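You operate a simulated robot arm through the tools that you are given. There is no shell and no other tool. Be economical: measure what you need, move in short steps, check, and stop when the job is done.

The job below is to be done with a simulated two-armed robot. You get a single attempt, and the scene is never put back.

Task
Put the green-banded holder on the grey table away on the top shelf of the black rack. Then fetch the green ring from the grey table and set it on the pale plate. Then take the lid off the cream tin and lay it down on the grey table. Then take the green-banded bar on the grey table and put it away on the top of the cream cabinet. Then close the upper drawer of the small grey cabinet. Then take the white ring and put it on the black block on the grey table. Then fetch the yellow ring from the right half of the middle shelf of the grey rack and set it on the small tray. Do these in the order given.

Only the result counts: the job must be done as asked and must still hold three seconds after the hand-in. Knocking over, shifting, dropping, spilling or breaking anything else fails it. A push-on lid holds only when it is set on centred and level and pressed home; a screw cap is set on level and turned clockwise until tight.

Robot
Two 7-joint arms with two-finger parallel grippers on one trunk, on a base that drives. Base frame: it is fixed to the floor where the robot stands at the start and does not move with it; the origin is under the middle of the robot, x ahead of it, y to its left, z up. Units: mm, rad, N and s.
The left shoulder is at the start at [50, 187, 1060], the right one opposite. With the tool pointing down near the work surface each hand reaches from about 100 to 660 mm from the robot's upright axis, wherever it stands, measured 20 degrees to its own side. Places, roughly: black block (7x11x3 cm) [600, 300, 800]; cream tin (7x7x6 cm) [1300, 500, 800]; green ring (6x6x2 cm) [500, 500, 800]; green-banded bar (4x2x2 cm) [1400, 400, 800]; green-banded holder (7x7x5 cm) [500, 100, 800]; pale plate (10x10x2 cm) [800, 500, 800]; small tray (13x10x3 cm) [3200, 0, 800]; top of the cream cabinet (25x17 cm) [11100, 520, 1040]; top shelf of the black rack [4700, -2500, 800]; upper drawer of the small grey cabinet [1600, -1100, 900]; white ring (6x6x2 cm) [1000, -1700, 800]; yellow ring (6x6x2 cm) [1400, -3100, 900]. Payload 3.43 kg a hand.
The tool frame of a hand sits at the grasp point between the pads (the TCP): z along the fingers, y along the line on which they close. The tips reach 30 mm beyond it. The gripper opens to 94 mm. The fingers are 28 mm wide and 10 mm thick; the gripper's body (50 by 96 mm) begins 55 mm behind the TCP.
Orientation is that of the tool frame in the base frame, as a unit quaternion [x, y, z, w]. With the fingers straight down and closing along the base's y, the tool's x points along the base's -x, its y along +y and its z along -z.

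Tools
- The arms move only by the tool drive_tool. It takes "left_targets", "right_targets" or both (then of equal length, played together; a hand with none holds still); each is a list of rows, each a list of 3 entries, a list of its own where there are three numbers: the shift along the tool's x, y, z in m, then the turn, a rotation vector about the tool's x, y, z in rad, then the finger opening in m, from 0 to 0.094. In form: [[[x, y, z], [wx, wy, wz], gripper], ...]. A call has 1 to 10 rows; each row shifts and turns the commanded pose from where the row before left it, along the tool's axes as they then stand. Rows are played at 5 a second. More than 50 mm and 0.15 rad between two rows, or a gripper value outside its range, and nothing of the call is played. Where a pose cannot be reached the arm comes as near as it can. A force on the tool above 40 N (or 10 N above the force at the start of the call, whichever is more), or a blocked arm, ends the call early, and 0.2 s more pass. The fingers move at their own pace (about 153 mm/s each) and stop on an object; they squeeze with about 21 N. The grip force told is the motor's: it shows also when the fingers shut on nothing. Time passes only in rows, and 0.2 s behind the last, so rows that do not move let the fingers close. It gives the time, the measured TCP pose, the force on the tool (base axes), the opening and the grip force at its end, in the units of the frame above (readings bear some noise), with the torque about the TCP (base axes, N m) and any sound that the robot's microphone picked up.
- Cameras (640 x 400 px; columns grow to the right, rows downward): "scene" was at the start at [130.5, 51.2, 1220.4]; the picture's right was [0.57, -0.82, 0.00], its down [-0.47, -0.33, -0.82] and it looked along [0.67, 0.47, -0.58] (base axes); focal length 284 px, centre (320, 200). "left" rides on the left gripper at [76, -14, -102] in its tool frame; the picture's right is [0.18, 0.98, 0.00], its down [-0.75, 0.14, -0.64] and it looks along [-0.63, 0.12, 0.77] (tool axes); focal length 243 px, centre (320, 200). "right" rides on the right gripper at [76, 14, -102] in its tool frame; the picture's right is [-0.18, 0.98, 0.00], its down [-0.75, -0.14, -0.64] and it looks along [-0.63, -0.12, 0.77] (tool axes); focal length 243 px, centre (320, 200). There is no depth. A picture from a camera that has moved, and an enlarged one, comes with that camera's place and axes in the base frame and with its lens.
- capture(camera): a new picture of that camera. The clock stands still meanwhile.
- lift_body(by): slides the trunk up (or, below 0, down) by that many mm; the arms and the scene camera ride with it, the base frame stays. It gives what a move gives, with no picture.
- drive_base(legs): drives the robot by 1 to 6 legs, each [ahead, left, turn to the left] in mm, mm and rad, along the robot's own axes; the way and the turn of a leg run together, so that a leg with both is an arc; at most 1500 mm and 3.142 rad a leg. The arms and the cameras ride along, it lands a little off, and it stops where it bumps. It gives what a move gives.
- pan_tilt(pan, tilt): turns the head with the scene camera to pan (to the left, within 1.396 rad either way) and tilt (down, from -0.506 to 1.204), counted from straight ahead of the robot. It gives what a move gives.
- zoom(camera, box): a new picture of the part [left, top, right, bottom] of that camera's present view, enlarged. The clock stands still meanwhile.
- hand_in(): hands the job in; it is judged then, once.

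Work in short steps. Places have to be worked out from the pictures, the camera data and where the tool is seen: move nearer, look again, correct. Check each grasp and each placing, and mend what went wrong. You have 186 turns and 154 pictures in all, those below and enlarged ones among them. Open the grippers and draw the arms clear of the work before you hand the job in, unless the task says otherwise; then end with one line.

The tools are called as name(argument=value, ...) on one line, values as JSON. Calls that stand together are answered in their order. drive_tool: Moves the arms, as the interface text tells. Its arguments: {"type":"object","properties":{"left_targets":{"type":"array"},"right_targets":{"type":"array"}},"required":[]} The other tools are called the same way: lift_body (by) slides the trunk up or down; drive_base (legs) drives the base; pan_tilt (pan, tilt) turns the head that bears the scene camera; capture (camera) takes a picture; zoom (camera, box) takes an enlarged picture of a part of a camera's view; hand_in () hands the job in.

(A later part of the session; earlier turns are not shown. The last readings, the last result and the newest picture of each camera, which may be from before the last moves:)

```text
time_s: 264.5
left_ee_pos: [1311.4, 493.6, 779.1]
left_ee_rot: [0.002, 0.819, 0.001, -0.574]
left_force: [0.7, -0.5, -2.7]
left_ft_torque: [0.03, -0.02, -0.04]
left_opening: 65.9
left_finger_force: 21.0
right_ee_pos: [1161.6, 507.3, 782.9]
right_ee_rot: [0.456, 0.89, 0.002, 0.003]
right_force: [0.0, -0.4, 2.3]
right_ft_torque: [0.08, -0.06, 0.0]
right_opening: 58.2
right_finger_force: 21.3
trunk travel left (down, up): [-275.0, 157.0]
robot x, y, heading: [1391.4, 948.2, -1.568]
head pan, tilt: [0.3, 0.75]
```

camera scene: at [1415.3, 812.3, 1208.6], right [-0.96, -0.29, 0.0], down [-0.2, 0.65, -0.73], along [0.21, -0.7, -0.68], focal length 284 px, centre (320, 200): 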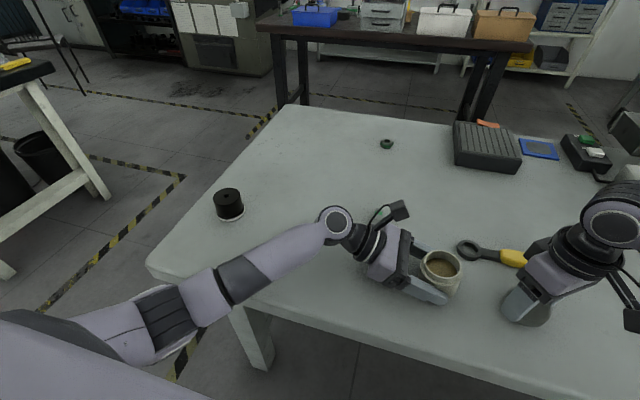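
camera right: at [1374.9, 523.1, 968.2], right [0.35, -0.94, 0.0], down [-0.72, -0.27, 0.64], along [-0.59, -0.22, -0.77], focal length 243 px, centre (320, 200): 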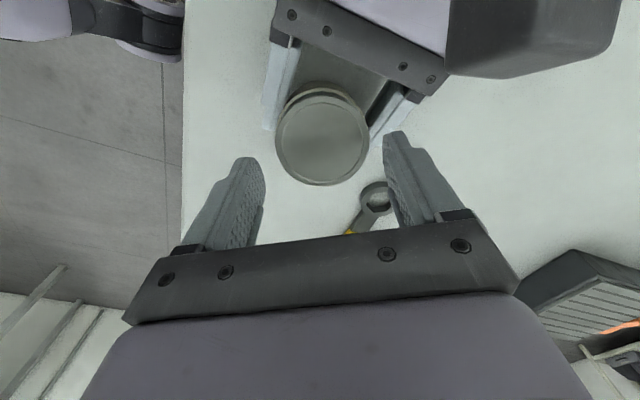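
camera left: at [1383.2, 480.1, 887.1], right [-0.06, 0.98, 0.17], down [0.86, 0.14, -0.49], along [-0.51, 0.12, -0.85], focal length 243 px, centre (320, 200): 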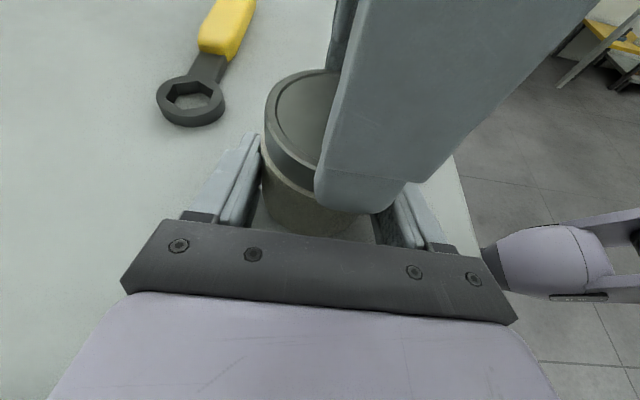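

Contact at z≈783. Release and rise.

drive_tool(right_targets=[[[0, 0, -0.001], [0, 0, 0], 0.065], [[0, 0, 0], [0, 0, 0], 0.075], [[0, 0, -0.03], [0, 0, 0], 0.08], [[0, 0, -0.045], [0, 0, 0], 0.08], [[0, 0, -0.045], [0, 0, 0], 0.08], [[0, 0, -0.045], [0, 0, 0], 0.08], [[0, 0, -0.04], [0, 0, 0.15], 0.08], [[0, 0, 0], [0, 0, 0.15], 0.08], [[0, 0, 0], [0, 0, 0.15], 0.08], [[0, 0, 0], [0, 0, 0.15], 0.08]])

zoom(camera="scene", box=[400, 220, 592, 340])

capture(camera="left")

```text
time_s: 266.7
left_ee_pos: [1312.8, 494.3, 779.1]
left_ee_rot: [0.001, 0.818, 0.0, -0.575]
left_force: [-0.1, -0.5, -2.5]
left_ft_torque: [-0.02, -0.05, 0.01]
left_opening: 66.0
left_finger_force: 21.1
right_ee_pos: [1157.9, 507.7, 987.5]
right_ee_rot: [0.699, 0.715, 0.004, 0.002]
right_force: [-0.7, 0.3, -0.1]
right_ft_torque: [-0.03, -0.02, 0.0]
right_opening: 79.9
right_finger_force: 0.1
trunk travel left (down, up): [-275.0, 157.0]
robot x, y, heading: [1388.7, 949.4, -1.572]
head pan, tilt: [0.3, 0.75]
```

```text
3.33 times, centred on (496, 280) of scene
camera zoom: at [1415.3, 812.3, 1208.6], right [-0.96, -0.29, 0.0], down [-0.2, 0.65, -0.73], along [0.21, -0.7, -0.68], focal length 947 px, centre (-267, -67)
```

zoom: 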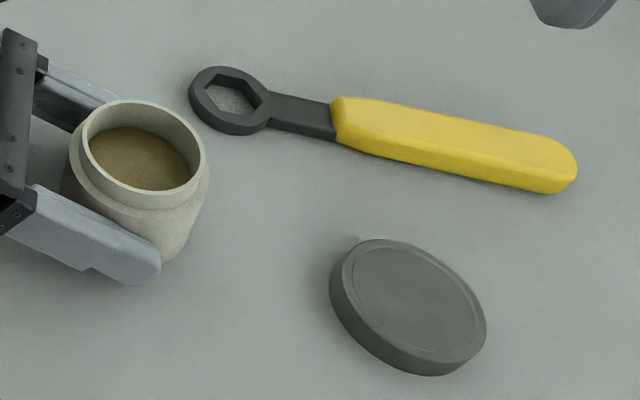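

```text
72 pictures are left
camera left: at [1383.4, 480.2, 885.5], right [-0.06, 0.98, 0.17], down [0.86, 0.14, -0.49], along [-0.51, 0.12, -0.85], focal length 243 px, centre (320, 200)
```

left: 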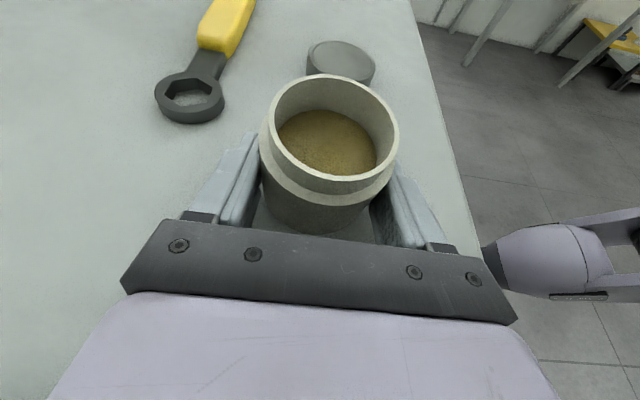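

Lid lies flat. The tin in the left hand hangs slightly off the table; lower it in 1 mm steps until its weight transfers.

drive_tool(left_targets=[[[-0.00094, 0, 0.00034], [0, 0, 0], 0.04], [[-0.00094, 0, 0.00034], [0, 0, 0], 0.04], [[0, 0, 0], [0, 0, 0], 0.04]])

```text
time_s: 267.5
left_ee_pos: [1313.1, 493.8, 779.4]
left_ee_rot: [0.002, 0.818, 0.001, -0.575]
left_force: [1.2, -0.3, -2.5]
left_ft_torque: [-0.02, -0.03, 0.02]
left_opening: 66.1
left_finger_force: 21.0
right_ee_pos: [1159.3, 506.7, 987.6]
right_ee_rot: [0.698, 0.716, 0.004, 0.003]
right_force: [-0.6, 0.8, -0.6]
right_ft_torque: [0.0, 0.02, 0.03]
right_opening: 79.7
right_finger_force: 0.1
trunk travel left (down, up): [-275.0, 157.0]
robot x, y, heading: [1390.7, 949.7, -1.571]
head pan, tilt: [0.3, 0.75]
```

drive_tool(left_targets=[[[-0.00094, 0, 0.00034], [0, 0, 0], 0.04], [[-0.00094, 0, 0.00034], [0, 0, 0], 0.04], [[0, 0, 0], [0, 0, 0], 0.04]])

drive_tool(left_targets=[[[-0.00094, 0, 0.00034], [0, 0, 0], 0.04], [[0, 0, 0], [0, 0, 0], 0.04]])

```text
time_s: 268.3
left_ee_pos: [1311.5, 493.2, 777.9]
left_ee_rot: [0.002, 0.818, -0.001, -0.576]
left_force: [2.8, -1.0, 7.8]
left_ft_torque: [-0.01, -0.29, 0.02]
left_opening: 65.9
left_finger_force: 20.9
right_ee_pos: [1159.4, 508.0, 989.0]
right_ee_rot: [0.699, 0.715, 0.004, 0.002]
right_force: [0.0, -0.3, 0.2]
right_ft_torque: [-0.01, -0.02, -0.02]
right_opening: 80.3
right_finger_force: 0.0
trunk travel left (down, up): [-275.0, 157.0]
robot x, y, heading: [1393.5, 949.3, -1.574]
head pan, tilt: [0.3, 0.75]
```

```text
time_s: 268.9
left_ee_pos: [1311.9, 492.6, 776.3]
left_ee_rot: [0.002, 0.818, 0.0, -0.575]
left_force: [2.2, -0.5, 9.4]
left_ft_torque: [-0.03, -0.29, 0.0]
left_opening: 65.8
left_finger_force: 21.5
right_ee_pos: [1158.6, 509.2, 988.7]
right_ee_rot: [0.699, 0.715, 0.003, 0.003]
right_force: [-0.5, -0.7, 0.0]
right_ft_torque: [0.01, 0.0, -0.01]
right_opening: 79.7
right_finger_force: 0.1
trunk travel left (down, up): [-275.0, 157.0]
robot x, y, heading: [1393.0, 950.4, -1.573]
head pan, tilt: [0.3, 0.75]
```

Tin is on the table. Ease 1 mm, open the left hand gently, back straight out along its axis.

drive_tool(left_targets=[[[0.00094, 0, -0.00034], [0, 0, 0], 0.06], [[0, 0, 0], [0, 0, 0], 0.07], [[0, 0, 0], [0, 0, 0], 0.08], [[0, 0, 0], [0, 0, 0], 0.094], [[0, 0, -0.02], [0, 0, 0], 0.094], [[0, 0, -0.04], [0, 0, 0], 0.094], [[0, 0, -0.04], [0, 0, 0], 0.094], [[0.01, 0, -0.045], [0, 0, 0], 0.094], [[0.03, 0, -0.03], [0, 0, 0], 0.094], [[0.03, 0, -0.03], [0, 0, 0], 0.094]])

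capture(camera="scene")

```text
time_s: 271.1
left_ee_pos: [1479.6, 494.3, 912.5]
left_ee_rot: [0.001, 0.818, 0.001, -0.575]
left_force: [-0.4, 0.5, 0.1]
left_ft_torque: [0.01, -0.02, -0.01]
left_opening: 93.9
left_finger_force: 0.1
right_ee_pos: [1158.1, 507.1, 988.0]
right_ee_rot: [0.698, 0.716, 0.003, 0.003]
right_force: [0.3, 0.8, 0.0]
right_ft_torque: [-0.02, 0.01, -0.01]
right_opening: 79.9
right_finger_force: 0.1
trunk travel left (down, up): [-275.0, 157.0]
robot x, y, heading: [1391.3, 950.9, -1.571]
head pan, tilt: [0.3, 0.75]
```

```text
71 pictures are left
camera scene: at [1415.4, 812.5, 1208.6], right [-0.96, -0.29, 0.0], down [-0.2, 0.65, -0.73], along [0.21, -0.7, -0.68], focal length 284 px, centre (320, 200)
```

scene: 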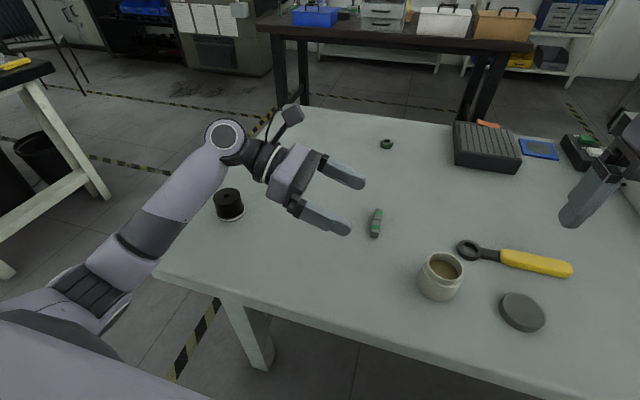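

Tin upright, lid flat on the table. Restoring the left hand to pointing down and tucked at its side.

drive_tool(left_targets=[[[0.02, 0, 0], [0, -0.136, 0], 0.094], [[0, 0, 0], [0, -0.136, 0], 0.094], [[0, 0, 0], [0, -0.136, 0], 0.094], [[0, 0, 0], [0, -0.136, 0], 0.094], [[0, 0, 0], [0, -0.136, 0], 0.094], [[0, 0, 0], [0, -0.136, 0], 0.094], [[0, 0, 0], [0, -0.136, 0], 0.094], [[0, 0, 0], [0, -0.136, 0], 0.094], [[0, 0, 0], [0, -0.136, 0], 0.094]])

drive_tool(left_targets=[[[0, 0, -0.02], [0, 0, 0.15], 0.094], [[0, 0, -0.02], [0, 0, 0.15], 0.094], [[0, 0, -0.02], [0, 0, 0.15], 0.094], [[0, 0, 0], [0, 0, 0.15], 0.094], [[0, 0, 0], [0, 0, 0.15], 0.094], [[0, 0, 0], [0, 0, 0.15], 0.094], [[0, 0, 0], [0, 0, 0.15], 0.094], [[0, 0, 0], [0, 0, 0.15], 0.094], [[0, 0, 0], [0, 0, 0.15], 0.094], [[0, 0, 0], [0, 0, 0.15], 0.094]])

drive_tool(left_targets=[[[0, 0, 0], [0, 0, 0.07], 0.094], [[0.0218, 0.0357, -0.0034], [0, 0, 0], 0.094], [[0.0218, 0.0357, -0.0034], [0, 0, 0], 0.094], [[0.0218, 0.0357, -0.0034], [0, 0, 0], 0.094], [[0.0218, 0.0357, -0.0034], [0, 0, 0], 0.094], [[0.0218, 0.0357, -0.0034], [0, 0, 0], 0.094], [[0.0218, 0.0357, -0.0034], [0, 0, 0], 0.094], [[0.0218, 0.0357, -0.0034], [0, 0, 0], 0.094], [[0.0218, 0.0357, -0.0034], [0, 0, 0], 0.094], [[0.0218, 0.0357, -0.0034], [0, 0, 0], 0.094]])

drive_base(legs=[[0, 150, 0], [30, 0, 0]])

capture(camera="scene")

```text
time_s: 273.1
left_ee_pos: [1474.6, 494.7, 928.7]
left_ee_rot: [0.0, 1.0, -0.001, 0.002]
left_force: [-0.4, -0.3, 0.4]
left_ft_torque: [0.01, 0.04, -0.03]
left_opening: 94.0
left_finger_force: 0.1
right_ee_pos: [1159.7, 508.3, 988.5]
right_ee_rot: [0.699, 0.715, 0.004, 0.003]
right_force: [0.5, 0.6, -0.6]
right_ft_torque: [0.02, 0.01, -0.02]
right_opening: 80.1
right_finger_force: 0.2
trunk travel left (down, up): [-275.0, 157.0]
robot x, y, heading: [1391.1, 949.5, -1.577]
head pan, tilt: [0.3, 0.75]
```

```text
time_s: 275.3
left_ee_pos: [1476.2, 493.3, 989.6]
left_ee_rot: [0.683, 0.73, 0.0, 0.001]
left_force: [-0.2, -1.0, -0.7]
left_ft_torque: [0.04, -0.02, 0.02]
left_opening: 93.8
left_finger_force: 0.2
right_ee_pos: [1159.0, 508.1, 988.6]
right_ee_rot: [0.699, 0.715, 0.004, 0.003]
right_force: [0.6, -0.6, -0.3]
right_ft_torque: [0.02, -0.01, -0.03]
right_opening: 79.9
right_finger_force: 0.0
trunk travel left (down, up): [-275.0, 157.0]
robot x, y, heading: [1392.0, 948.4, -1.572]
head pan, tilt: [0.3, 0.75]
```

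```text
time_s: 277.7
left_ee_pos: [1779.3, 680.0, 992.5]
left_ee_rot: [0.708, 0.704, 0.04, -0.041]
left_force: [0.3, -0.9, -1.3]
left_ft_torque: [0.0, -0.01, 0.03]
left_opening: 94.1
left_finger_force: 0.0
left hand out of reach, approached as far as the arm can: row 10
right_ee_pos: [1159.0, 507.3, 988.5]
right_ee_rot: [0.699, 0.716, 0.004, 0.004]
right_force: [-0.1, -0.5, -0.5]
right_ft_torque: [0.01, 0.01, -0.03]
right_opening: 79.8
right_finger_force: 0.1
trunk travel left (down, up): [-275.0, 157.0]
robot x, y, heading: [1391.2, 949.2, -1.571]
head pan, tilt: [0.3, 0.75]
stopped in row 10 (left hand): the arm was blocked; the commanded pose is now the measured one
```

```text
time_s: 280.1
left_ee_pos: [1931.5, 649.9, 992.1]
left_ee_rot: [0.709, 0.703, 0.039, -0.041]
left_force: [0.3, -0.2, 0.1]
left_ft_torque: [0.04, -0.01, 0.01]
left_opening: 94.2
left_finger_force: 0.1
right_ee_pos: [1309.7, 478.2, 988.1]
right_ee_rot: [0.698, 0.716, 0.004, 0.002]
right_force: [0.5, -0.4, -0.3]
right_ft_torque: [-0.02, -0.01, -0.04]
right_opening: 80.0
right_finger_force: 0.0
trunk travel left (down, up): [-275.0, 157.0]
robot x, y, heading: [1543.1, 920.1, -1.573]
head pan, tilt: [0.3, 0.75]
```

```text
70 pictures are left
camera scene: at [1566.5, 782.2, 1208.6], right [-0.96, -0.29, 0.0], down [-0.2, 0.65, -0.73], along [0.21, -0.7, -0.68], focal length 284 px, centre (320, 200)
```

scene: 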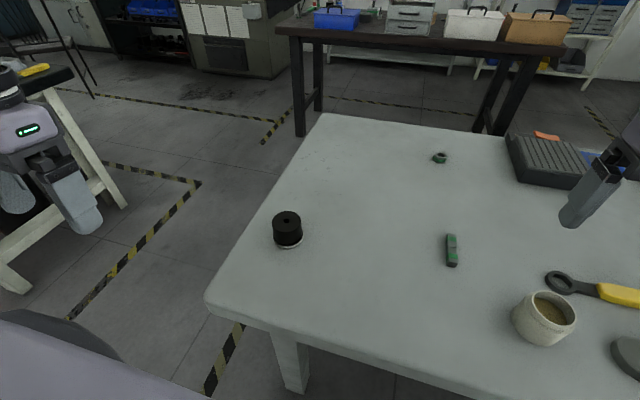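

Bar at about (1420, 390), lying along y. Moving the right hand above it.

drive_tool(right_targets=[[[-0.0218, 0.0275, 0.02], [0, 0, 0], 0.06], [[-0.0218, 0.0275, 0.03], [0, 0, 0], 0.06], [[-0.0218, 0.0275, 0.035], [0, 0, 0], 0.06], [[-0.0218, 0.0275, 0.04], [0, 0, 0], 0.06], [[0, 0, 0], [0, 0, 0], 0.06]])

capture(camera="right")

```text
refused: row 4 steps farther than a row can; nothing moved
```

```text
69 pictures are left
camera right: at [1321.6, 554.6, 1091.4], right [0.99, -0.16, 0.01], down [-0.13, -0.76, 0.64], along [-0.1, -0.63, -0.77], focal length 243 px, centre (320, 200)
```

right: 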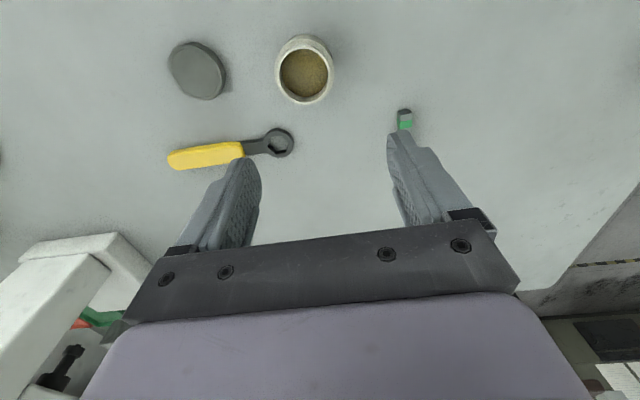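

One row was too long; redo with smaller steps.

drive_tool(right_targets=[[[-0.0218, 0.0275, 0.02], [0, 0, 0], 0.06], [[-0.0218, 0.0275, 0.03], [0, 0, 0], 0.06], [[-0.0218, 0.0275, 0.03], [0, 0, 0], 0.06], [[-0.0218, 0.0275, 0.03], [0, 0, 0], 0.06], [[0, 0, 0.018], [0, 0, 0], 0.06], [[0, 0, 0], [0, 0, 0], 0.06]])

capture(camera="right")

```text
time_s: 281.5
left_ee_pos: [1931.5, 649.5, 992.9]
left_ee_rot: [0.708, 0.703, 0.04, -0.041]
left_force: [0.6, -0.3, 0.5]
left_ft_torque: [-0.02, 0.01, 0.02]
left_opening: 94.0
left_finger_force: 0.0
right_ee_pos: [1422.5, 392.0, 860.7]
right_ee_rot: [0.698, 0.716, 0.004, 0.002]
right_force: [0.3, -0.4, 0.1]
right_ft_torque: [0.02, -0.01, 0.01]
right_opening: 60.0
right_finger_force: 0.1
trunk travel left (down, up): [-275.0, 157.0]
robot x, y, heading: [1539.5, 920.4, -1.572]
head pan, tilt: [0.3, 0.75]
```

```text
68 pictures are left
camera right: at [1435.4, 468.3, 964.7], right [0.99, -0.16, 0.01], down [-0.13, -0.76, 0.64], along [-0.1, -0.63, -0.77], focal length 243 px, centre (320, 200)
```

right: 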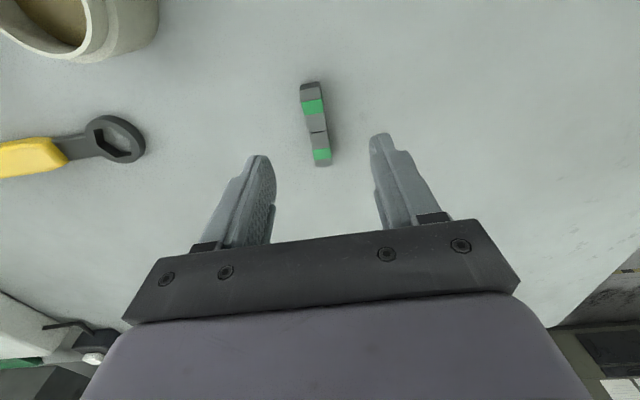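

Bar centre ≈(1420, 382), aligned with y. Descend to z≈785 and close.

drive_tool(right_targets=[[[-0.009, -0.002, 0.03], [0, 0, 0], 0.06], [[0, 0, 0.03], [0, 0, 0], 0.06], [[0, 0, 0.015], [0, 0, 0], 0.06], [[0, 0, 0], [0, 0, 0], 0.06], [[0, 0, 0], [0, 0, 0], 0.0], [[0, 0, 0], [0, 0, 0], 0.0], [[0, 0, 0], [0, 0, 0], 0.0]])

capture(camera="right")

```text
time_s: 283.1
left_ee_pos: [1931.6, 650.4, 992.9]
left_ee_rot: [0.709, 0.703, 0.04, -0.041]
left_force: [-0.7, -0.8, 0.7]
left_ft_torque: [-0.01, 0.03, -0.01]
left_opening: 94.0
left_finger_force: 0.1
right_ee_pos: [1420.6, 386.1, 785.9]
right_ee_rot: [0.698, 0.716, 0.004, 0.002]
right_force: [-0.3, 0.2, -1.2]
right_ft_torque: [-0.01, 0.04, -0.02]
right_opening: 15.8
right_finger_force: 20.9
trunk travel left (down, up): [-275.0, 157.0]
robot x, y, heading: [1541.4, 917.9, -1.572]
head pan, tilt: [0.3, 0.75]
```

```text
67 pictures are left
camera right: at [1433.9, 462.6, 889.3], right [0.99, -0.16, 0.01], down [-0.13, -0.76, 0.64], along [-0.1, -0.63, -0.77], focal length 243 px, centre (320, 200)
```

right: 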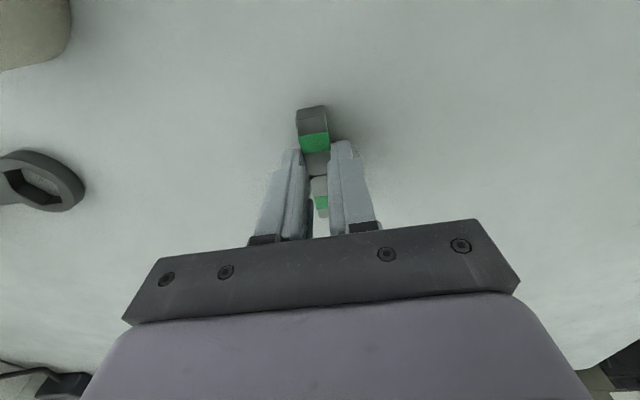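

Gripped (15.8 mm). Lift, tuck the hand in, back off, turn to heading 0, and go around the table's far end to the main aisle.

drive_tool(right_targets=[[[0, 0, -0.03], [0, 0, 0], 0.0], [[0, 0, -0.045], [0, 0, 0], 0.0], [[0, 0, -0.045], [0, 0, 0], 0.0], [[0, 0, -0.045], [0, 0, 0], 0.0], [[0.02, 0, -0.045], [0, 0, 0], 0.0], [[0.045, 0, -0.02], [0, 0, 0], 0.0], [[0.045, 0, 0], [0, 0, 0], 0.0], [[0.045, 0, 0], [0, 0, 0], 0.0]])

drive_base(legs=[[-100, 0, 0], [0, 0, 1.572], [900, 0, 0]])

pan_tilt(pan=0.0, tilt=0.3)

capture(camera="scene")

```text
time_s: 284.9
left_ee_pos: [1931.0, 649.1, 992.5]
left_ee_rot: [0.709, 0.703, 0.04, -0.041]
left_force: [0.4, -0.6, -0.7]
left_ft_torque: [0.0, -0.02, -0.02]
left_opening: 93.9
left_finger_force: 0.0
right_ee_pos: [1415.8, 538.5, 1018.6]
right_ee_rot: [0.699, 0.715, 0.003, 0.003]
right_force: [-0.4, -0.3, -1.6]
right_ft_torque: [-0.01, 0.0, -0.03]
right_opening: 15.7
right_finger_force: 20.8
trunk travel left (down, up): [-275.0, 157.0]
robot x, y, heading: [1543.8, 920.3, -1.573]
head pan, tilt: [0.3, 0.75]
```

```text
time_s: 294.0
left_ee_pos: [2689.1, 1388.6, 993.2]
left_ee_rot: [0.011, 0.998, 0.0, -0.057]
left_force: [0.2, 0.2, -0.3]
left_ft_torque: [0.0, 0.0, 0.01]
left_opening: 93.8
left_finger_force: 0.0
right_ee_pos: [2795.5, 872.0, 1017.9]
right_ee_rot: [-0.005, 1.0, 0.004, -0.001]
right_force: [-0.1, -0.9, -0.9]
right_ft_torque: [-0.03, 0.0, 0.0]
right_opening: 15.4
right_finger_force: 21.2
trunk travel left (down, up): [-275.0, 157.0]
robot x, y, heading: [2413.7, 1004.8, -0.016]
head pan, tilt: [0.3, 0.75]
```

```text
time_s: 294.9
left_ee_pos: [2688.3, 1388.0, 992.9]
left_ee_rot: [0.01, 0.998, -0.001, -0.057]
left_force: [-0.2, -0.1, -0.4]
left_ft_torque: [-0.02, 0.0, -0.01]
left_opening: 94.1
left_finger_force: 0.1
right_ee_pos: [2794.1, 873.9, 1018.4]
right_ee_rot: [-0.005, 1.0, 0.005, -0.001]
right_force: [0.2, -0.7, -1.2]
right_ft_torque: [-0.03, 0.04, -0.01]
right_opening: 15.5
right_finger_force: 21.1
trunk travel left (down, up): [-275.0, 157.0]
robot x, y, heading: [2416.9, 1002.2, -0.018]
head pan, tilt: [0.0, 0.3]
```

```text
66 pictures are left
camera scene: at [2565.9, 1001.4, 1248.9], right [-0.02, -1.0, 0.0], down [-0.3, 0.0, -0.95], along [0.95, -0.02, -0.3], focal length 284 px, centre (320, 200)
```

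scene: 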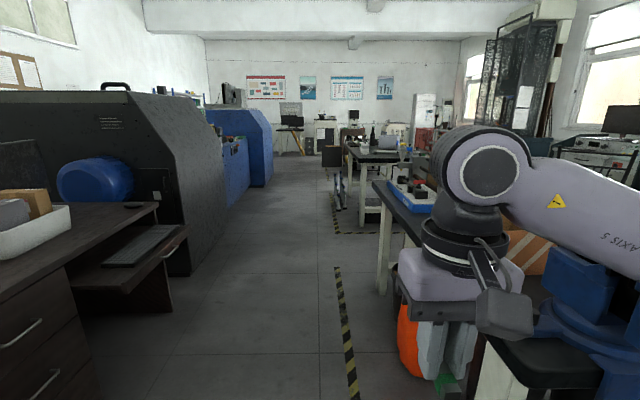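

A clear straight aisle at y≈1100 leads to the far end. Driving along it.

drive_base(legs=[[0, 130, 0.018], [1450, 0, 0], [1450, 0, 0], [1400, 0, 0]])

capture(camera="scene")

```text
time_s: 316.5
left_ee_pos: [6899.6, 1571.5, 993.3]
left_ee_rot: [0.003, 0.998, -0.001, -0.056]
left_force: [-1.2, -0.5, -0.1]
left_ft_torque: [0.01, 0.01, 0.02]
left_opening: 93.9
left_finger_force: 0.0
right_ee_pos: [7012.3, 1055.1, 1018.0]
right_ee_rot: [-0.015, 1.0, 0.004, -0.001]
right_force: [0.2, -0.1, -1.0]
right_ft_torque: [0.01, 0.03, 0.0]
right_opening: 15.6
right_finger_force: 21.3
trunk travel left (down, up): [-275.0, 157.0]
robot x, y, heading: [6630.9, 1183.9, -0.001]
head pan, tilt: [0.0, 0.3]
```

```text
65 pictures are left
camera scene: at [6781.3, 1182.6, 1249.0], right [0.0, -1.0, 0.0], down [-0.3, 0.0, -0.96], along [0.96, 0.0, -0.3], focal length 284 px, centre (320, 200)
```

scene: 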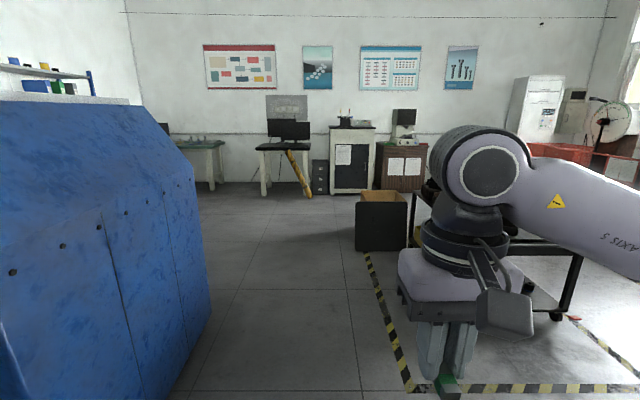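

The target cabinet stands at the far wall (col ~350). Pass the box (left edge y≈837) at y≈1250, then slide right in front of the cabinet.

drive_base(legs=[[0, 60, 0], [1450, 0, 0], [1450, 0, 0], [480, 0, 0], [0, -570, 0]])

capture(camera="scene")

```text
time_s: 336.5
left_ee_pos: [10297.3, 1254.6, 992.4]
left_ee_rot: [0.036, 0.998, 0.001, -0.057]
left_force: [-0.4, 1.2, -0.7]
left_ft_torque: [-0.03, 0.02, 0.0]
left_opening: 93.9
left_finger_force: 0.0
right_ee_pos: [10376.5, 731.8, 1018.3]
right_ee_rot: [0.02, 1.0, 0.003, -0.002]
right_force: [-1.4, 0.5, -1.5]
right_ft_torque: [-0.03, -0.01, 0.0]
right_opening: 15.6
right_finger_force: 20.7
trunk travel left (down, up): [-275.0, 157.0]
robot x, y, heading: [10002.5, 885.3, -0.067]
head pan, tilt: [0.0, 0.3]
stopped in leg 5: the robot was blocked; the commanded pose is now the measured one
```

```text
64 pictures are left
camera scene: at [10154.9, 874.2, 1249.0], right [-0.07, -1.0, 0.0], down [-0.3, 0.02, -0.96], along [0.95, -0.06, -0.3], focal length 284 px, centre (320, 200)
```

scene: 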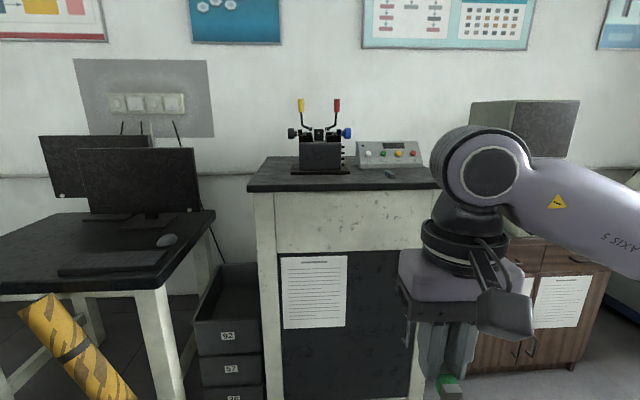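

Blocked at y≈885 by something on the right. Looking before going further.

pan_tilt(pan=-1.2, tilt=0.7)

capture(camera="scene")

```text
time_s: 337.9
left_ee_pos: [10297.5, 1253.2, 992.1]
left_ee_rot: [0.036, 0.998, 0.001, -0.057]
left_force: [-0.3, -0.3, 0.1]
left_ft_torque: [0.03, 0.0, 0.02]
left_opening: 93.9
left_finger_force: 0.0
right_ee_pos: [10376.5, 731.7, 1017.0]
right_ee_rot: [0.02, 1.0, 0.003, -0.001]
right_force: [-0.4, -0.4, -1.7]
right_ft_torque: [0.04, 0.0, -0.01]
right_opening: 15.6
right_finger_force: 20.6
trunk travel left (down, up): [-275.0, 157.0]
robot x, y, heading: [10001.9, 883.4, -0.067]
head pan, tilt: [-1.201, 0.7]
```

```text
63 pictures are left
camera scene: at [10087.2, 798.8, 1212.9], right [-0.95, -0.3, 0.0], down [-0.19, 0.61, -0.77], along [0.23, -0.73, -0.64], focal length 284 px, centre (320, 200)
```

scene: 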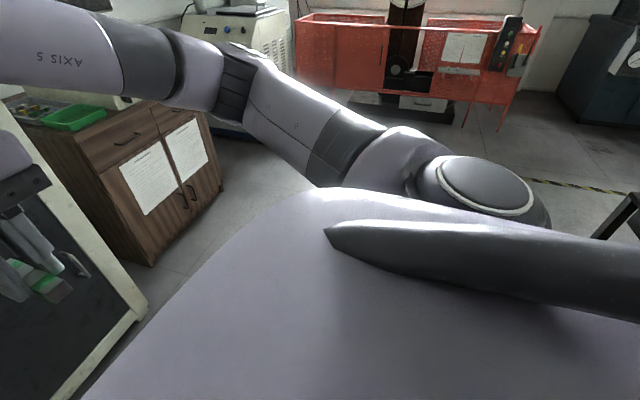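

Nothing in the way ahead; the blocker is behind-right (box). Straighten heading, go forward 450 mm, then right 190 mm.

drive_base(legs=[[0, 15, 0.067], [450, 0, 0], [0, -200, 0]])

pan_tilt(pan=0.1, tilt=0.6)

capture(camera="scene")

capture(camera="right")

```text
time_s: 343.1
left_ee_pos: [10727.1, 1092.3, 993.3]
left_ee_rot: [-0.001, 0.998, -0.001, -0.057]
left_force: [-0.5, -0.2, -0.3]
left_ft_torque: [-0.03, 0.0, 0.04]
left_opening: 93.9
left_finger_force: 0.0
right_ee_pos: [10845.6, 579.0, 1018.7]
right_ee_rot: [-0.017, 1.0, 0.004, -0.001]
right_force: [-0.2, -0.6, -1.5]
right_ft_torque: [-0.02, 0.03, -0.01]
right_opening: 15.2
right_finger_force: 20.8
trunk travel left (down, up): [-275.0, 157.0]
robot x, y, heading: [10464.0, 697.6, 0.012]
head pan, tilt: [-1.201, 0.7]
```

```text
time_s: 344.5
left_ee_pos: [10727.3, 1092.6, 992.9]
left_ee_rot: [-0.002, 0.998, -0.001, -0.057]
left_force: [0.1, 0.1, 0.6]
left_ft_torque: [0.02, -0.01, 0.01]
left_opening: 93.9
left_finger_force: 0.0
right_ee_pos: [10846.2, 578.1, 1017.9]
right_ee_rot: [-0.017, 1.0, 0.004, -0.001]
right_force: [-0.4, 0.8, -2.4]
right_ft_torque: [0.01, 0.01, -0.05]
right_opening: 15.7
right_finger_force: 21.2
trunk travel left (down, up): [-275.0, 157.0]
robot x, y, heading: [10458.5, 701.1, 0.012]
head pan, tilt: [0.099, 0.6]
```

```text
62 pictures are left
camera scene: at [10608.4, 711.4, 1221.5], right [0.11, -0.99, 0.0], down [-0.56, -0.06, -0.82], along [0.82, 0.09, -0.57], focal length 284 px, centre (320, 200)
```

scene: 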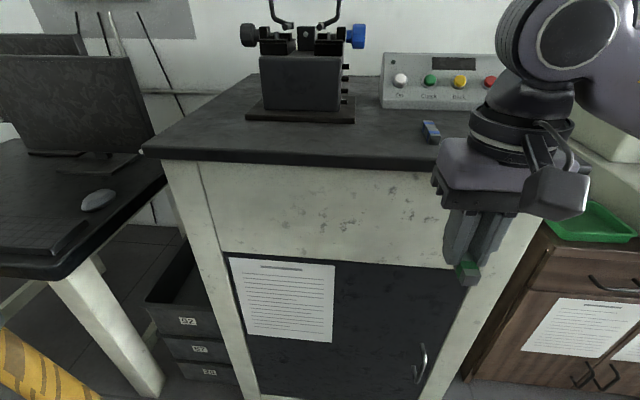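

```text
61 pictures are left
camera right: at [10769.9, 589.5, 1121.7], right [0.15, 0.99, 0.01], down [0.76, -0.12, 0.64], along [0.63, -0.09, -0.77], focal length 243 px, centre (320, 200)
```

right: 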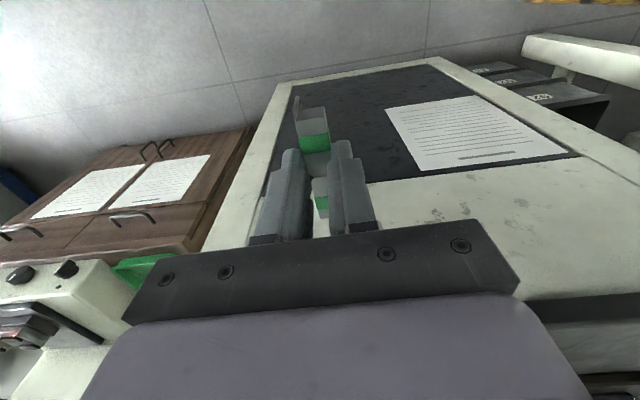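

The cabinet top front edge is at x≈10970, z≈1040; free area right of the blue bar around (11075, 505). Raise the trunk 120 mm and drive 80 mm closer.

lift_body(by=120)

drive_base(legs=[[80, 0, -0.012]])

drive_tool(right_targets=[[[-0.03, -0.012, 0], [0, 0, 0], 0.0], [[-0.03, -0.012, 0], [0, 0, 0], 0.0], [[-0.03, -0.012, 0], [0, 0, 0], 0.0], [[-0.03, -0.012, 0], [0, 0, 0], 0.0], [[-0.03, -0.012, 0], [0, 0, 0], 0.0], [[0, 0, 0], [0, 0, 0], 0.0]])

capture(camera="right")

capture(camera="scene")

```text
time_s: 346.0
left_ee_pos: [10727.2, 1092.5, 1112.6]
left_ee_rot: [-0.002, 0.998, 0.0, -0.056]
left_force: [0.0, -0.4, 0.3]
left_ft_torque: [-0.01, -0.02, -0.05]
left_opening: 94.3
left_finger_force: 0.0
right_ee_pos: [10846.0, 578.3, 1138.7]
right_ee_rot: [-0.017, 1.0, 0.003, -0.001]
right_force: [-0.1, -0.3, -2.2]
right_ft_torque: [-0.02, 0.02, -0.02]
right_opening: 15.6
right_finger_force: 20.9
trunk travel left (down, up): [-395.0, 37.0]
robot x, y, heading: [10461.8, 703.1, 0.006]
head pan, tilt: [0.099, 0.6]
```

```text
time_s: 347.1
left_ee_pos: [10811.8, 1089.7, 1113.3]
left_ee_rot: [0.004, 0.998, -0.001, -0.057]
left_force: [0.6, -0.8, 0.0]
left_ft_torque: [-0.03, 0.03, 0.02]
left_opening: 94.0
left_finger_force: 0.1
right_ee_pos: [10923.6, 573.5, 1138.2]
right_ee_rot: [-0.011, 1.0, 0.003, -0.001]
right_force: [0.2, -0.4, -2.3]
right_ft_torque: [0.02, 0.0, 0.01]
right_opening: 15.4
right_finger_force: 20.9
trunk travel left (down, up): [-395.0, 37.0]
robot x, y, heading: [10543.4, 701.5, -0.003]
head pan, tilt: [0.099, 0.6]
```

```text
time_s: 348.5
left_ee_pos: [10810.4, 1088.7, 1112.9]
left_ee_rot: [0.004, 0.998, -0.001, -0.057]
left_force: [-0.6, -0.4, -0.2]
left_ft_torque: [0.02, 0.04, -0.01]
left_opening: 94.0
left_finger_force: 0.0
right_ee_pos: [11073.1, 517.5, 1136.6]
right_ee_rot: [-0.011, 1.0, 0.003, 0.0]
right_force: [-0.6, -0.6, -1.7]
right_ft_torque: [0.01, 0.01, 0.02]
right_opening: 15.7
right_finger_force: 21.1
trunk travel left (down, up): [-395.0, 37.0]
robot x, y, heading: [10540.1, 698.7, -0.007]
head pan, tilt: [0.099, 0.6]
```

```text
60 pictures are left
camera right: at [10997.1, 529.1, 1240.4], right [0.16, 0.99, 0.01], down [0.76, -0.13, 0.64], along [0.63, -0.1, -0.77], focal length 243 px, centre (320, 200)
```

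right: 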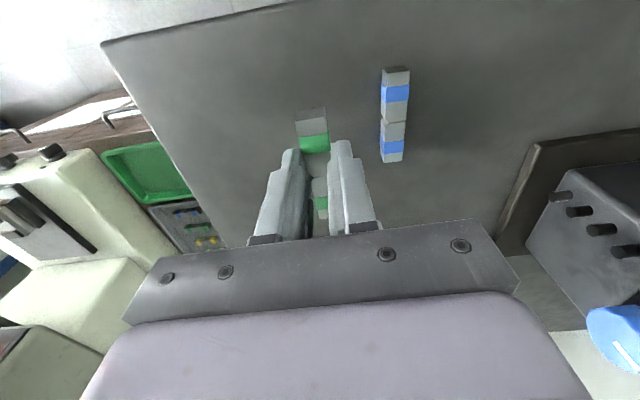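

```text
59 pictures are left
camera scene: at [10686.8, 709.7, 1341.5], right [0.09, -1.0, 0.0], down [-0.56, -0.05, -0.83], along [0.82, 0.08, -0.56], focal length 284 px, centre (320, 200)
```

scene: 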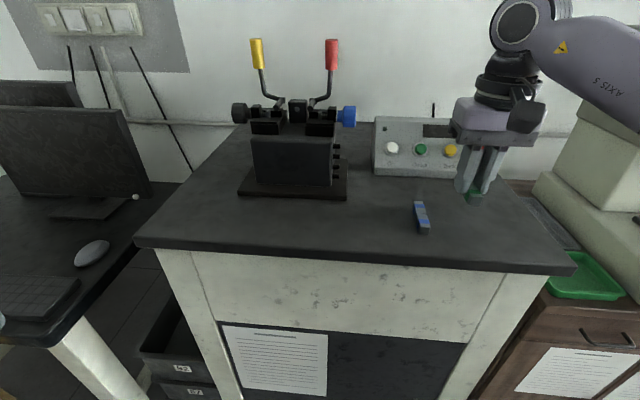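

Positioned beside the blue bar with good margins. Descend toward z≈1080.

drive_tool(right_targets=[[[0.005, 0, 0.025], [0, 0, 0], 0.0], [[0, 0, 0.025], [0, 0, 0], 0.0], [[0, 0, 0.006], [0, 0, 0], 0.0], [[0, 0, 0], [0, 0, 0], 0.0]])

zoom(camera="scene", box=[380, 100, 572, 250])

```text
time_s: 349.5
left_ee_pos: [10810.0, 1089.4, 1112.3]
left_ee_rot: [0.005, 0.998, 0.0, -0.057]
left_force: [-0.2, 0.7, 1.2]
left_ft_torque: [-0.01, 0.03, 0.01]
left_opening: 94.1
left_finger_force: 0.0
right_ee_pos: [11069.9, 517.4, 1079.9]
right_ee_rot: [-0.009, 1.0, 0.004, -0.001]
right_force: [0.0, 0.2, -1.7]
right_ft_torque: [-0.01, 0.02, -0.01]
right_opening: 15.5
right_finger_force: 21.0
trunk travel left (down, up): [-395.0, 37.0]
robot x, y, heading: [10542.5, 699.2, -0.001]
head pan, tilt: [0.099, 0.6]
```

```text
2.67 times, centred on (476, 175) of scene
camera zoom: at [10686.9, 709.8, 1341.5], right [0.1, -1.0, 0.0], down [-0.56, -0.05, -0.82], along [0.82, 0.08, -0.57], focal length 758 px, centre (-96, 267)
```

zoom: 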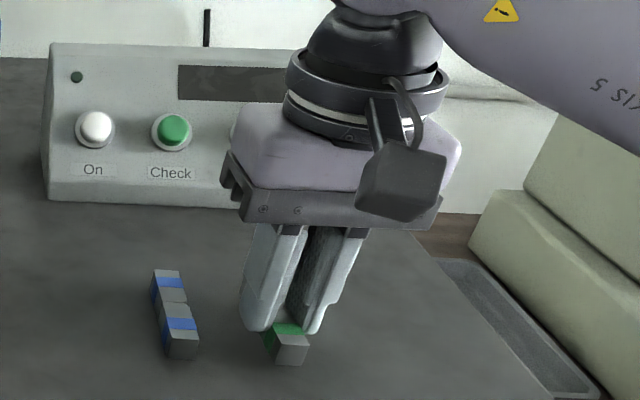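

Nearly down. Step 2 mm at a time to contact.

drive_tool(right_targets=[[[0, 0, 0.002], [0, 0, 0], 0.0], [[0, 0, 0.002], [0, 0, 0], 0.0], [[0, 0, 0.002], [0, 0, 0], 0.0], [[0, 0, 0], [0, 0, 0], 0.0]])

drive_tool(right_targets=[[[0, 0, 0.002], [0, 0, 0], 0.0], [[0, 0, 0], [0, 0, 0], 0.0]])

```text
time_s: 350.5
left_ee_pos: [10809.6, 1088.6, 1113.9]
left_ee_rot: [0.004, 0.998, -0.002, -0.058]
left_force: [-0.2, -0.6, 0.0]
left_ft_torque: [0.01, -0.04, -0.02]
left_opening: 94.2
left_finger_force: 0.2
right_ee_pos: [11068.2, 518.1, 1075.6]
right_ee_rot: [-0.01, 1.0, 0.005, 0.001]
right_force: [1.8, -0.7, 7.0]
right_ft_torque: [-0.1, 0.07, 0.02]
right_opening: 15.2
right_finger_force: 21.4
trunk travel left (down, up): [-395.0, 37.0]
robot x, y, heading: [10542.2, 701.7, -0.01]
head pan, tilt: [0.099, 0.6]
```

```text
time_s: 351.1
left_ee_pos: [10809.2, 1089.0, 1113.1]
left_ee_rot: [0.006, 0.998, 0.0, -0.056]
left_force: [-0.3, 0.8, -0.6]
left_ft_torque: [0.0, -0.03, 0.0]
left_opening: 93.7
left_finger_force: 0.1
right_ee_pos: [11067.3, 516.6, 1075.0]
right_ee_rot: [-0.011, 1.0, 0.003, 0.001]
right_force: [1.6, -3.4, 15.9]
right_ft_torque: [-0.1, -0.18, -0.02]
right_opening: 16.0
right_finger_force: 20.7
trunk travel left (down, up): [-395.0, 37.0]
robot x, y, heading: [10545.2, 704.7, -0.004]
head pan, tilt: [0.099, 0.6]
```

Contact. Ease 3 mm, open to 40 mm, then rise and retract.

drive_tool(right_targets=[[[0, 0, -0.003], [0, 0, 0], 0.0], [[0, 0, 0], [0, 0, 0], 0.03], [[0, 0, 0], [0, 0, 0], 0.04], [[0, 0, -0.03], [0, 0, 0], 0.04], [[0, 0, -0.04], [0, 0, 0], 0.04], [[0.03, 0.01, -0.02], [0, 0, 0], 0.04], [[0.04, 0.01, 0], [0, 0, 0], 0.04], [[0.04, 0.01, 0], [0, 0, 0], 0.04], [[0.04, 0.01, 0], [0, 0, 0], 0.04]])

capture(camera="scene")

```text
time_s: 353.1
left_ee_pos: [10809.4, 1088.7, 1113.9]
left_ee_rot: [0.004, 0.998, -0.001, -0.058]
left_force: [-0.2, -0.8, -0.8]
left_ft_torque: [0.01, 0.02, -0.04]
left_opening: 94.0
left_finger_force: 0.1
right_ee_pos: [10917.0, 553.3, 1166.0]
right_ee_rot: [-0.01, 1.0, 0.003, 0.0]
right_force: [0.5, 0.3, 0.0]
right_ft_torque: [-0.01, 0.03, 0.03]
right_opening: 40.2
right_finger_force: 0.0
trunk travel left (down, up): [-395.0, 37.0]
robot x, y, heading: [10541.5, 698.7, -0.005]
head pan, tilt: [0.099, 0.6]
```

```text
57 pictures are left
camera scene: at [10686.4, 709.9, 1341.6], right [0.1, -1.0, 0.0], down [-0.56, -0.05, -0.83], along [0.82, 0.08, -0.56], focal length 284 px, centre (320, 200)
```

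scene: 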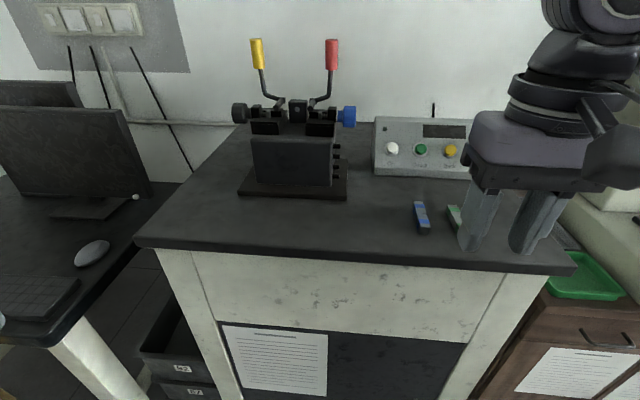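

Bar placed next to the blue one. Now back out carefully toward the aisle.

drive_base(legs=[[-240, 0, 0.005], [0, 545, 0], [-1400, 0, 0]])

lift_body(by=-120)

```text
time_s: 366.5
left_ee_pos: [9146.7, 1635.9, 1112.7]
left_ee_rot: [0.005, 0.998, 0.0, -0.056]
left_force: [0.2, -0.4, 0.2]
left_ft_torque: [0.0, -0.02, -0.03]
left_opening: 94.0
left_finger_force: 0.0
right_ee_pos: [9251.7, 1100.4, 1165.8]
right_ee_rot: [-0.01, 1.0, 0.004, -0.001]
right_force: [0.7, -0.4, 0.9]
right_ft_torque: [-0.01, 0.0, -0.01]
right_opening: 40.3
right_finger_force: 0.0
trunk travel left (down, up): [-395.0, 37.0]
robot x, y, heading: [8875.4, 1246.7, -0.003]
head pan, tilt: [0.099, 0.6]
```

```text
time_s: 368.0
left_ee_pos: [9144.9, 1634.1, 993.6]
left_ee_rot: [0.005, 0.998, -0.001, -0.057]
left_force: [0.3, -0.8, 0.1]
left_ft_torque: [0.03, 0.01, 0.01]
left_opening: 93.7
left_finger_force: 0.1
right_ee_pos: [9251.7, 1100.0, 1045.2]
right_ee_rot: [-0.011, 1.0, 0.004, 0.0]
right_force: [0.0, -0.2, 0.5]
right_ft_torque: [0.02, -0.01, 0.0]
right_opening: 40.1
right_finger_force: 0.1
trunk travel left (down, up): [-275.0, 157.0]
robot x, y, heading: [8876.5, 1244.0, -0.001]
head pan, tilt: [0.099, 0.6]
```

Reversing along the aisle back to x≈2430.

drive_base(legs=[[-1450, -20, 0], [-1450, -30, 0], [-1450, -35, 0], [-1450, -25, 0], [-640, 0, 0]])

```text
time_s: 398.7
left_ee_pos: [2725.4, 1654.8, 992.5]
left_ee_rot: [0.019, 0.998, 0.0, -0.057]
left_force: [0.7, 0.5, 1.1]
left_ft_torque: [-0.04, 0.0, 0.01]
left_opening: 94.0
left_finger_force: 0.1
right_ee_pos: [2817.4, 1117.4, 1047.0]
right_ee_rot: [0.003, 1.0, 0.003, -0.001]
right_force: [-0.3, -0.6, 0.3]
right_ft_torque: [0.0, -0.02, 0.0]
right_opening: 40.1
right_finger_force: 0.0
trunk travel left (down, up): [-275.0, 157.0]
robot x, y, heading: [2446.9, 1275.2, -0.03]
head pan, tilt: [0.099, 0.6]
```

Slide across to the main aisle (y≈-600) and back to x≈1600, then look at the small grey cabinet.

drive_base(legs=[[0, -900, 0.03], [0, -970, 0], [-850, 0, 0]])

pan_tilt(pan=-1.35, tilt=0.45)

capture(camera="scene")

```text
time_s: 419.5
left_ee_pos: [1844.6, -208.6, 992.2]
left_ee_rot: [0.007, 0.998, 0.0, -0.056]
left_force: [0.2, -0.7, -0.4]
left_ft_torque: [-0.01, 0.0, -0.02]
left_opening: 94.0
left_finger_force: 0.1
right_ee_pos: [1949.0, -743.4, 1044.9]
right_ee_rot: [-0.009, 1.0, 0.003, -0.001]
right_force: [0.0, 0.0, -0.2]
right_ft_torque: [0.02, 0.02, -0.01]
right_opening: 39.9
right_finger_force: 0.1
trunk travel left (down, up): [-275.0, 157.0]
robot x, y, heading: [1577.6, -594.4, -0.012]
head pan, tilt: [0.099, 0.6]
```

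```text
time_s: 421.1
left_ee_pos: [1845.2, -208.7, 992.9]
left_ee_rot: [0.007, 0.998, -0.001, -0.057]
left_force: [-0.1, 0.6, 0.4]
left_ft_torque: [0.0, -0.02, 0.01]
left_opening: 94.2
left_finger_force: 0.1
right_ee_pos: [1948.0, -744.5, 1045.4]
right_ee_rot: [-0.009, 1.0, 0.003, -0.001]
right_force: [0.0, 1.0, -0.3]
right_ft_torque: [0.0, -0.05, 0.0]
right_opening: 39.9
right_finger_force: 0.1
trunk travel left (down, up): [-275.0, 157.0]
robot x, y, heading: [1572.8, -596.3, -0.011]
head pan, tilt: [-1.349, 0.45]
```

```text
56 pictures are left
camera scene: at [1651.1, -684.6, 1235.1], right [-0.98, -0.21, 0.0], down [-0.09, 0.43, -0.9], along [0.19, -0.88, -0.44], focal length 284 px, centre (320, 200)
```

scene: 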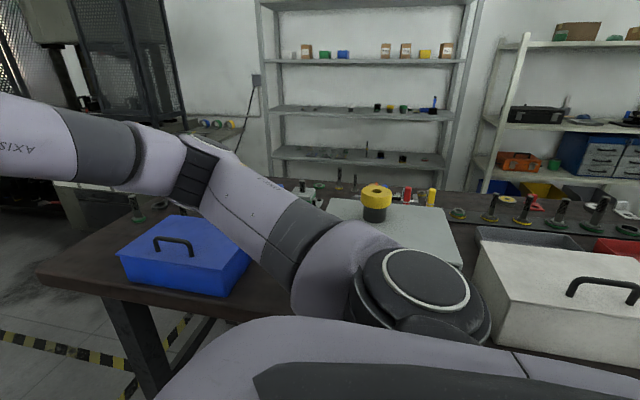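

Turning to face the brown table.

drive_base(legs=[[0, 30, 0], [0, 0, -1.56]])

pan_tilt(pan=0.0, tilt=0.75)

capture(camera="scene")

```text
time_s: 425.9
left_ee_pos: [1964.0, -832.5, 993.5]
left_ee_rot: [0.708, 0.704, 0.039, -0.041]
left_force: [0.0, 0.5, -0.4]
left_ft_torque: [-0.01, 0.0, 0.01]
left_opening: 94.3
left_finger_force: 0.0
right_ee_pos: [1428.2, -942.8, 1045.7]
right_ee_rot: [0.699, 0.715, 0.003, 0.002]
right_force: [-1.3, -0.1, -0.7]
right_ft_torque: [0.01, 0.04, 0.04]
right_opening: 39.8
right_finger_force: 0.1
trunk travel left (down, up): [-275.0, 157.0]
robot x, y, heading: [1573.9, -563.9, -1.57]
head pan, tilt: [-1.349, 0.45]
```

```text
time_s: 427.4
left_ee_pos: [1963.0, -833.8, 991.7]
left_ee_rot: [0.708, 0.704, 0.04, -0.04]
left_force: [-0.4, 0.2, 0.4]
left_ft_torque: [0.03, 0.0, 0.01]
left_opening: 94.0
left_finger_force: 0.2
right_ee_pos: [1428.8, -943.6, 1046.3]
right_ee_rot: [0.697, 0.717, 0.003, 0.002]
right_force: [-0.7, -0.5, -0.1]
right_ft_torque: [-0.03, 0.01, -0.04]
right_opening: 40.3
right_finger_force: 0.1
trunk travel left (down, up): [-275.0, 157.0]
robot x, y, heading: [1576.8, -568.1, -1.573]
head pan, tilt: [0.0, 0.75]
```

```text
55 pictures are left
camera scene: at [1573.6, -705.5, 1208.7], right [-1.0, 0.0, 0.0], down [0.0, 0.68, -0.73], along [0.0, -0.73, -0.68], focal length 284 px, centre (320, 200)
```

scene: 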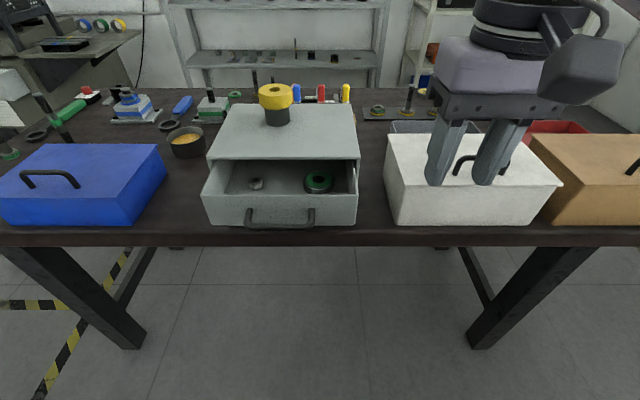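

The open upper drawer is in front of us (handle near (1640,-1035)). I'll bring the left hand, closed and levelled, in front of it and look.

drive_tool(left_targets=[[[0, 0, 0], [0, -0.114, 0], 0.03], [[-0.0159, -0.0405, 0.004], [0, 0, 0], 0.0], [[-0.0159, -0.0405, 0.004], [0, 0, 0], 0.0], [[-0.0159, -0.0405, 0.004], [0, 0, 0], 0.0], [[-0.0159, -0.0405, 0.004], [0, 0, 0], 0.0], [[-0.0159, -0.0405, 0.004], [0, 0, 0], 0.0], [[-0.0159, -0.0405, 0.004], [0, 0, 0], 0.0], [[-0.0159, -0.0405, 0.004], [0, 0, 0], 0.0], [[-0.0159, -0.0405, 0.004], [0, 0, 0], 0.0]])

capture(camera="left")

capture(camera="scene")

```text
time_s: 429.4
left_ee_pos: [1636.4, -960.1, 961.2]
left_ee_rot: [0.708, 0.706, 0.0, 0.0]
left_force: [-0.4, -0.8, 0.3]
left_ft_torque: [0.01, -0.02, 0.0]
left_opening: 0.0
left_finger_force: 20.7
right_ee_pos: [1428.4, -943.3, 1044.2]
right_ee_rot: [0.698, 0.716, 0.003, 0.002]
right_force: [0.1, 0.4, 0.8]
right_ft_torque: [-0.03, -0.01, 0.0]
right_opening: 39.9
right_finger_force: 0.0
trunk travel left (down, up): [-275.0, 157.0]
robot x, y, heading: [1568.9, -567.9, -1.574]
head pan, tilt: [0.0, 0.75]
```

```text
54 pictures are left
camera left: at [1622.9, -882.5, 1063.7], right [0.98, 0.18, 0.0], down [0.14, -0.75, 0.64], along [0.12, -0.63, -0.77], focal length 243 px, centre (320, 200)
```

left: 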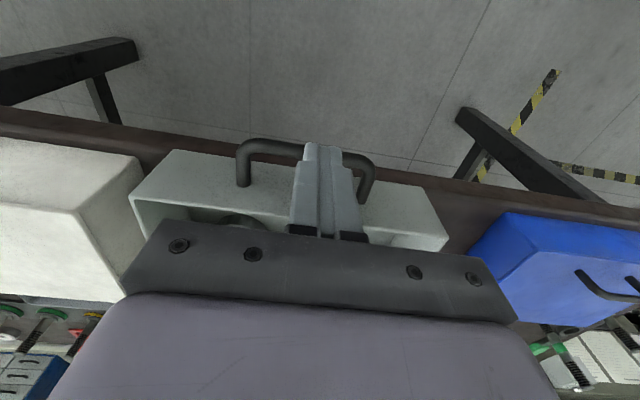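

```text
53 pictures are left
camera scene: at [1573.3, -705.6, 1208.6], right [-1.0, 0.0, 0.0], down [0.0, 0.68, -0.73], along [0.0, -0.73, -0.68], focal length 284 px, centre (320, 200)
```

scene: 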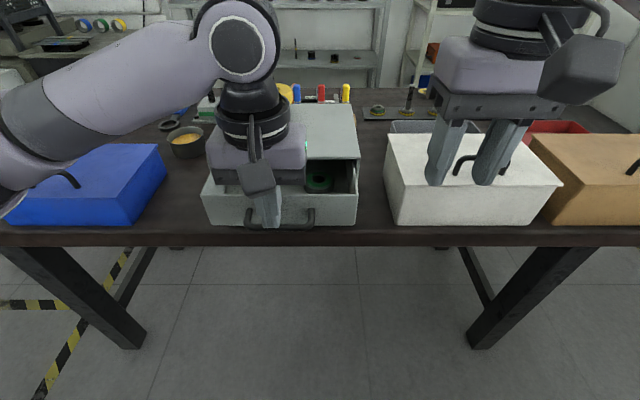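

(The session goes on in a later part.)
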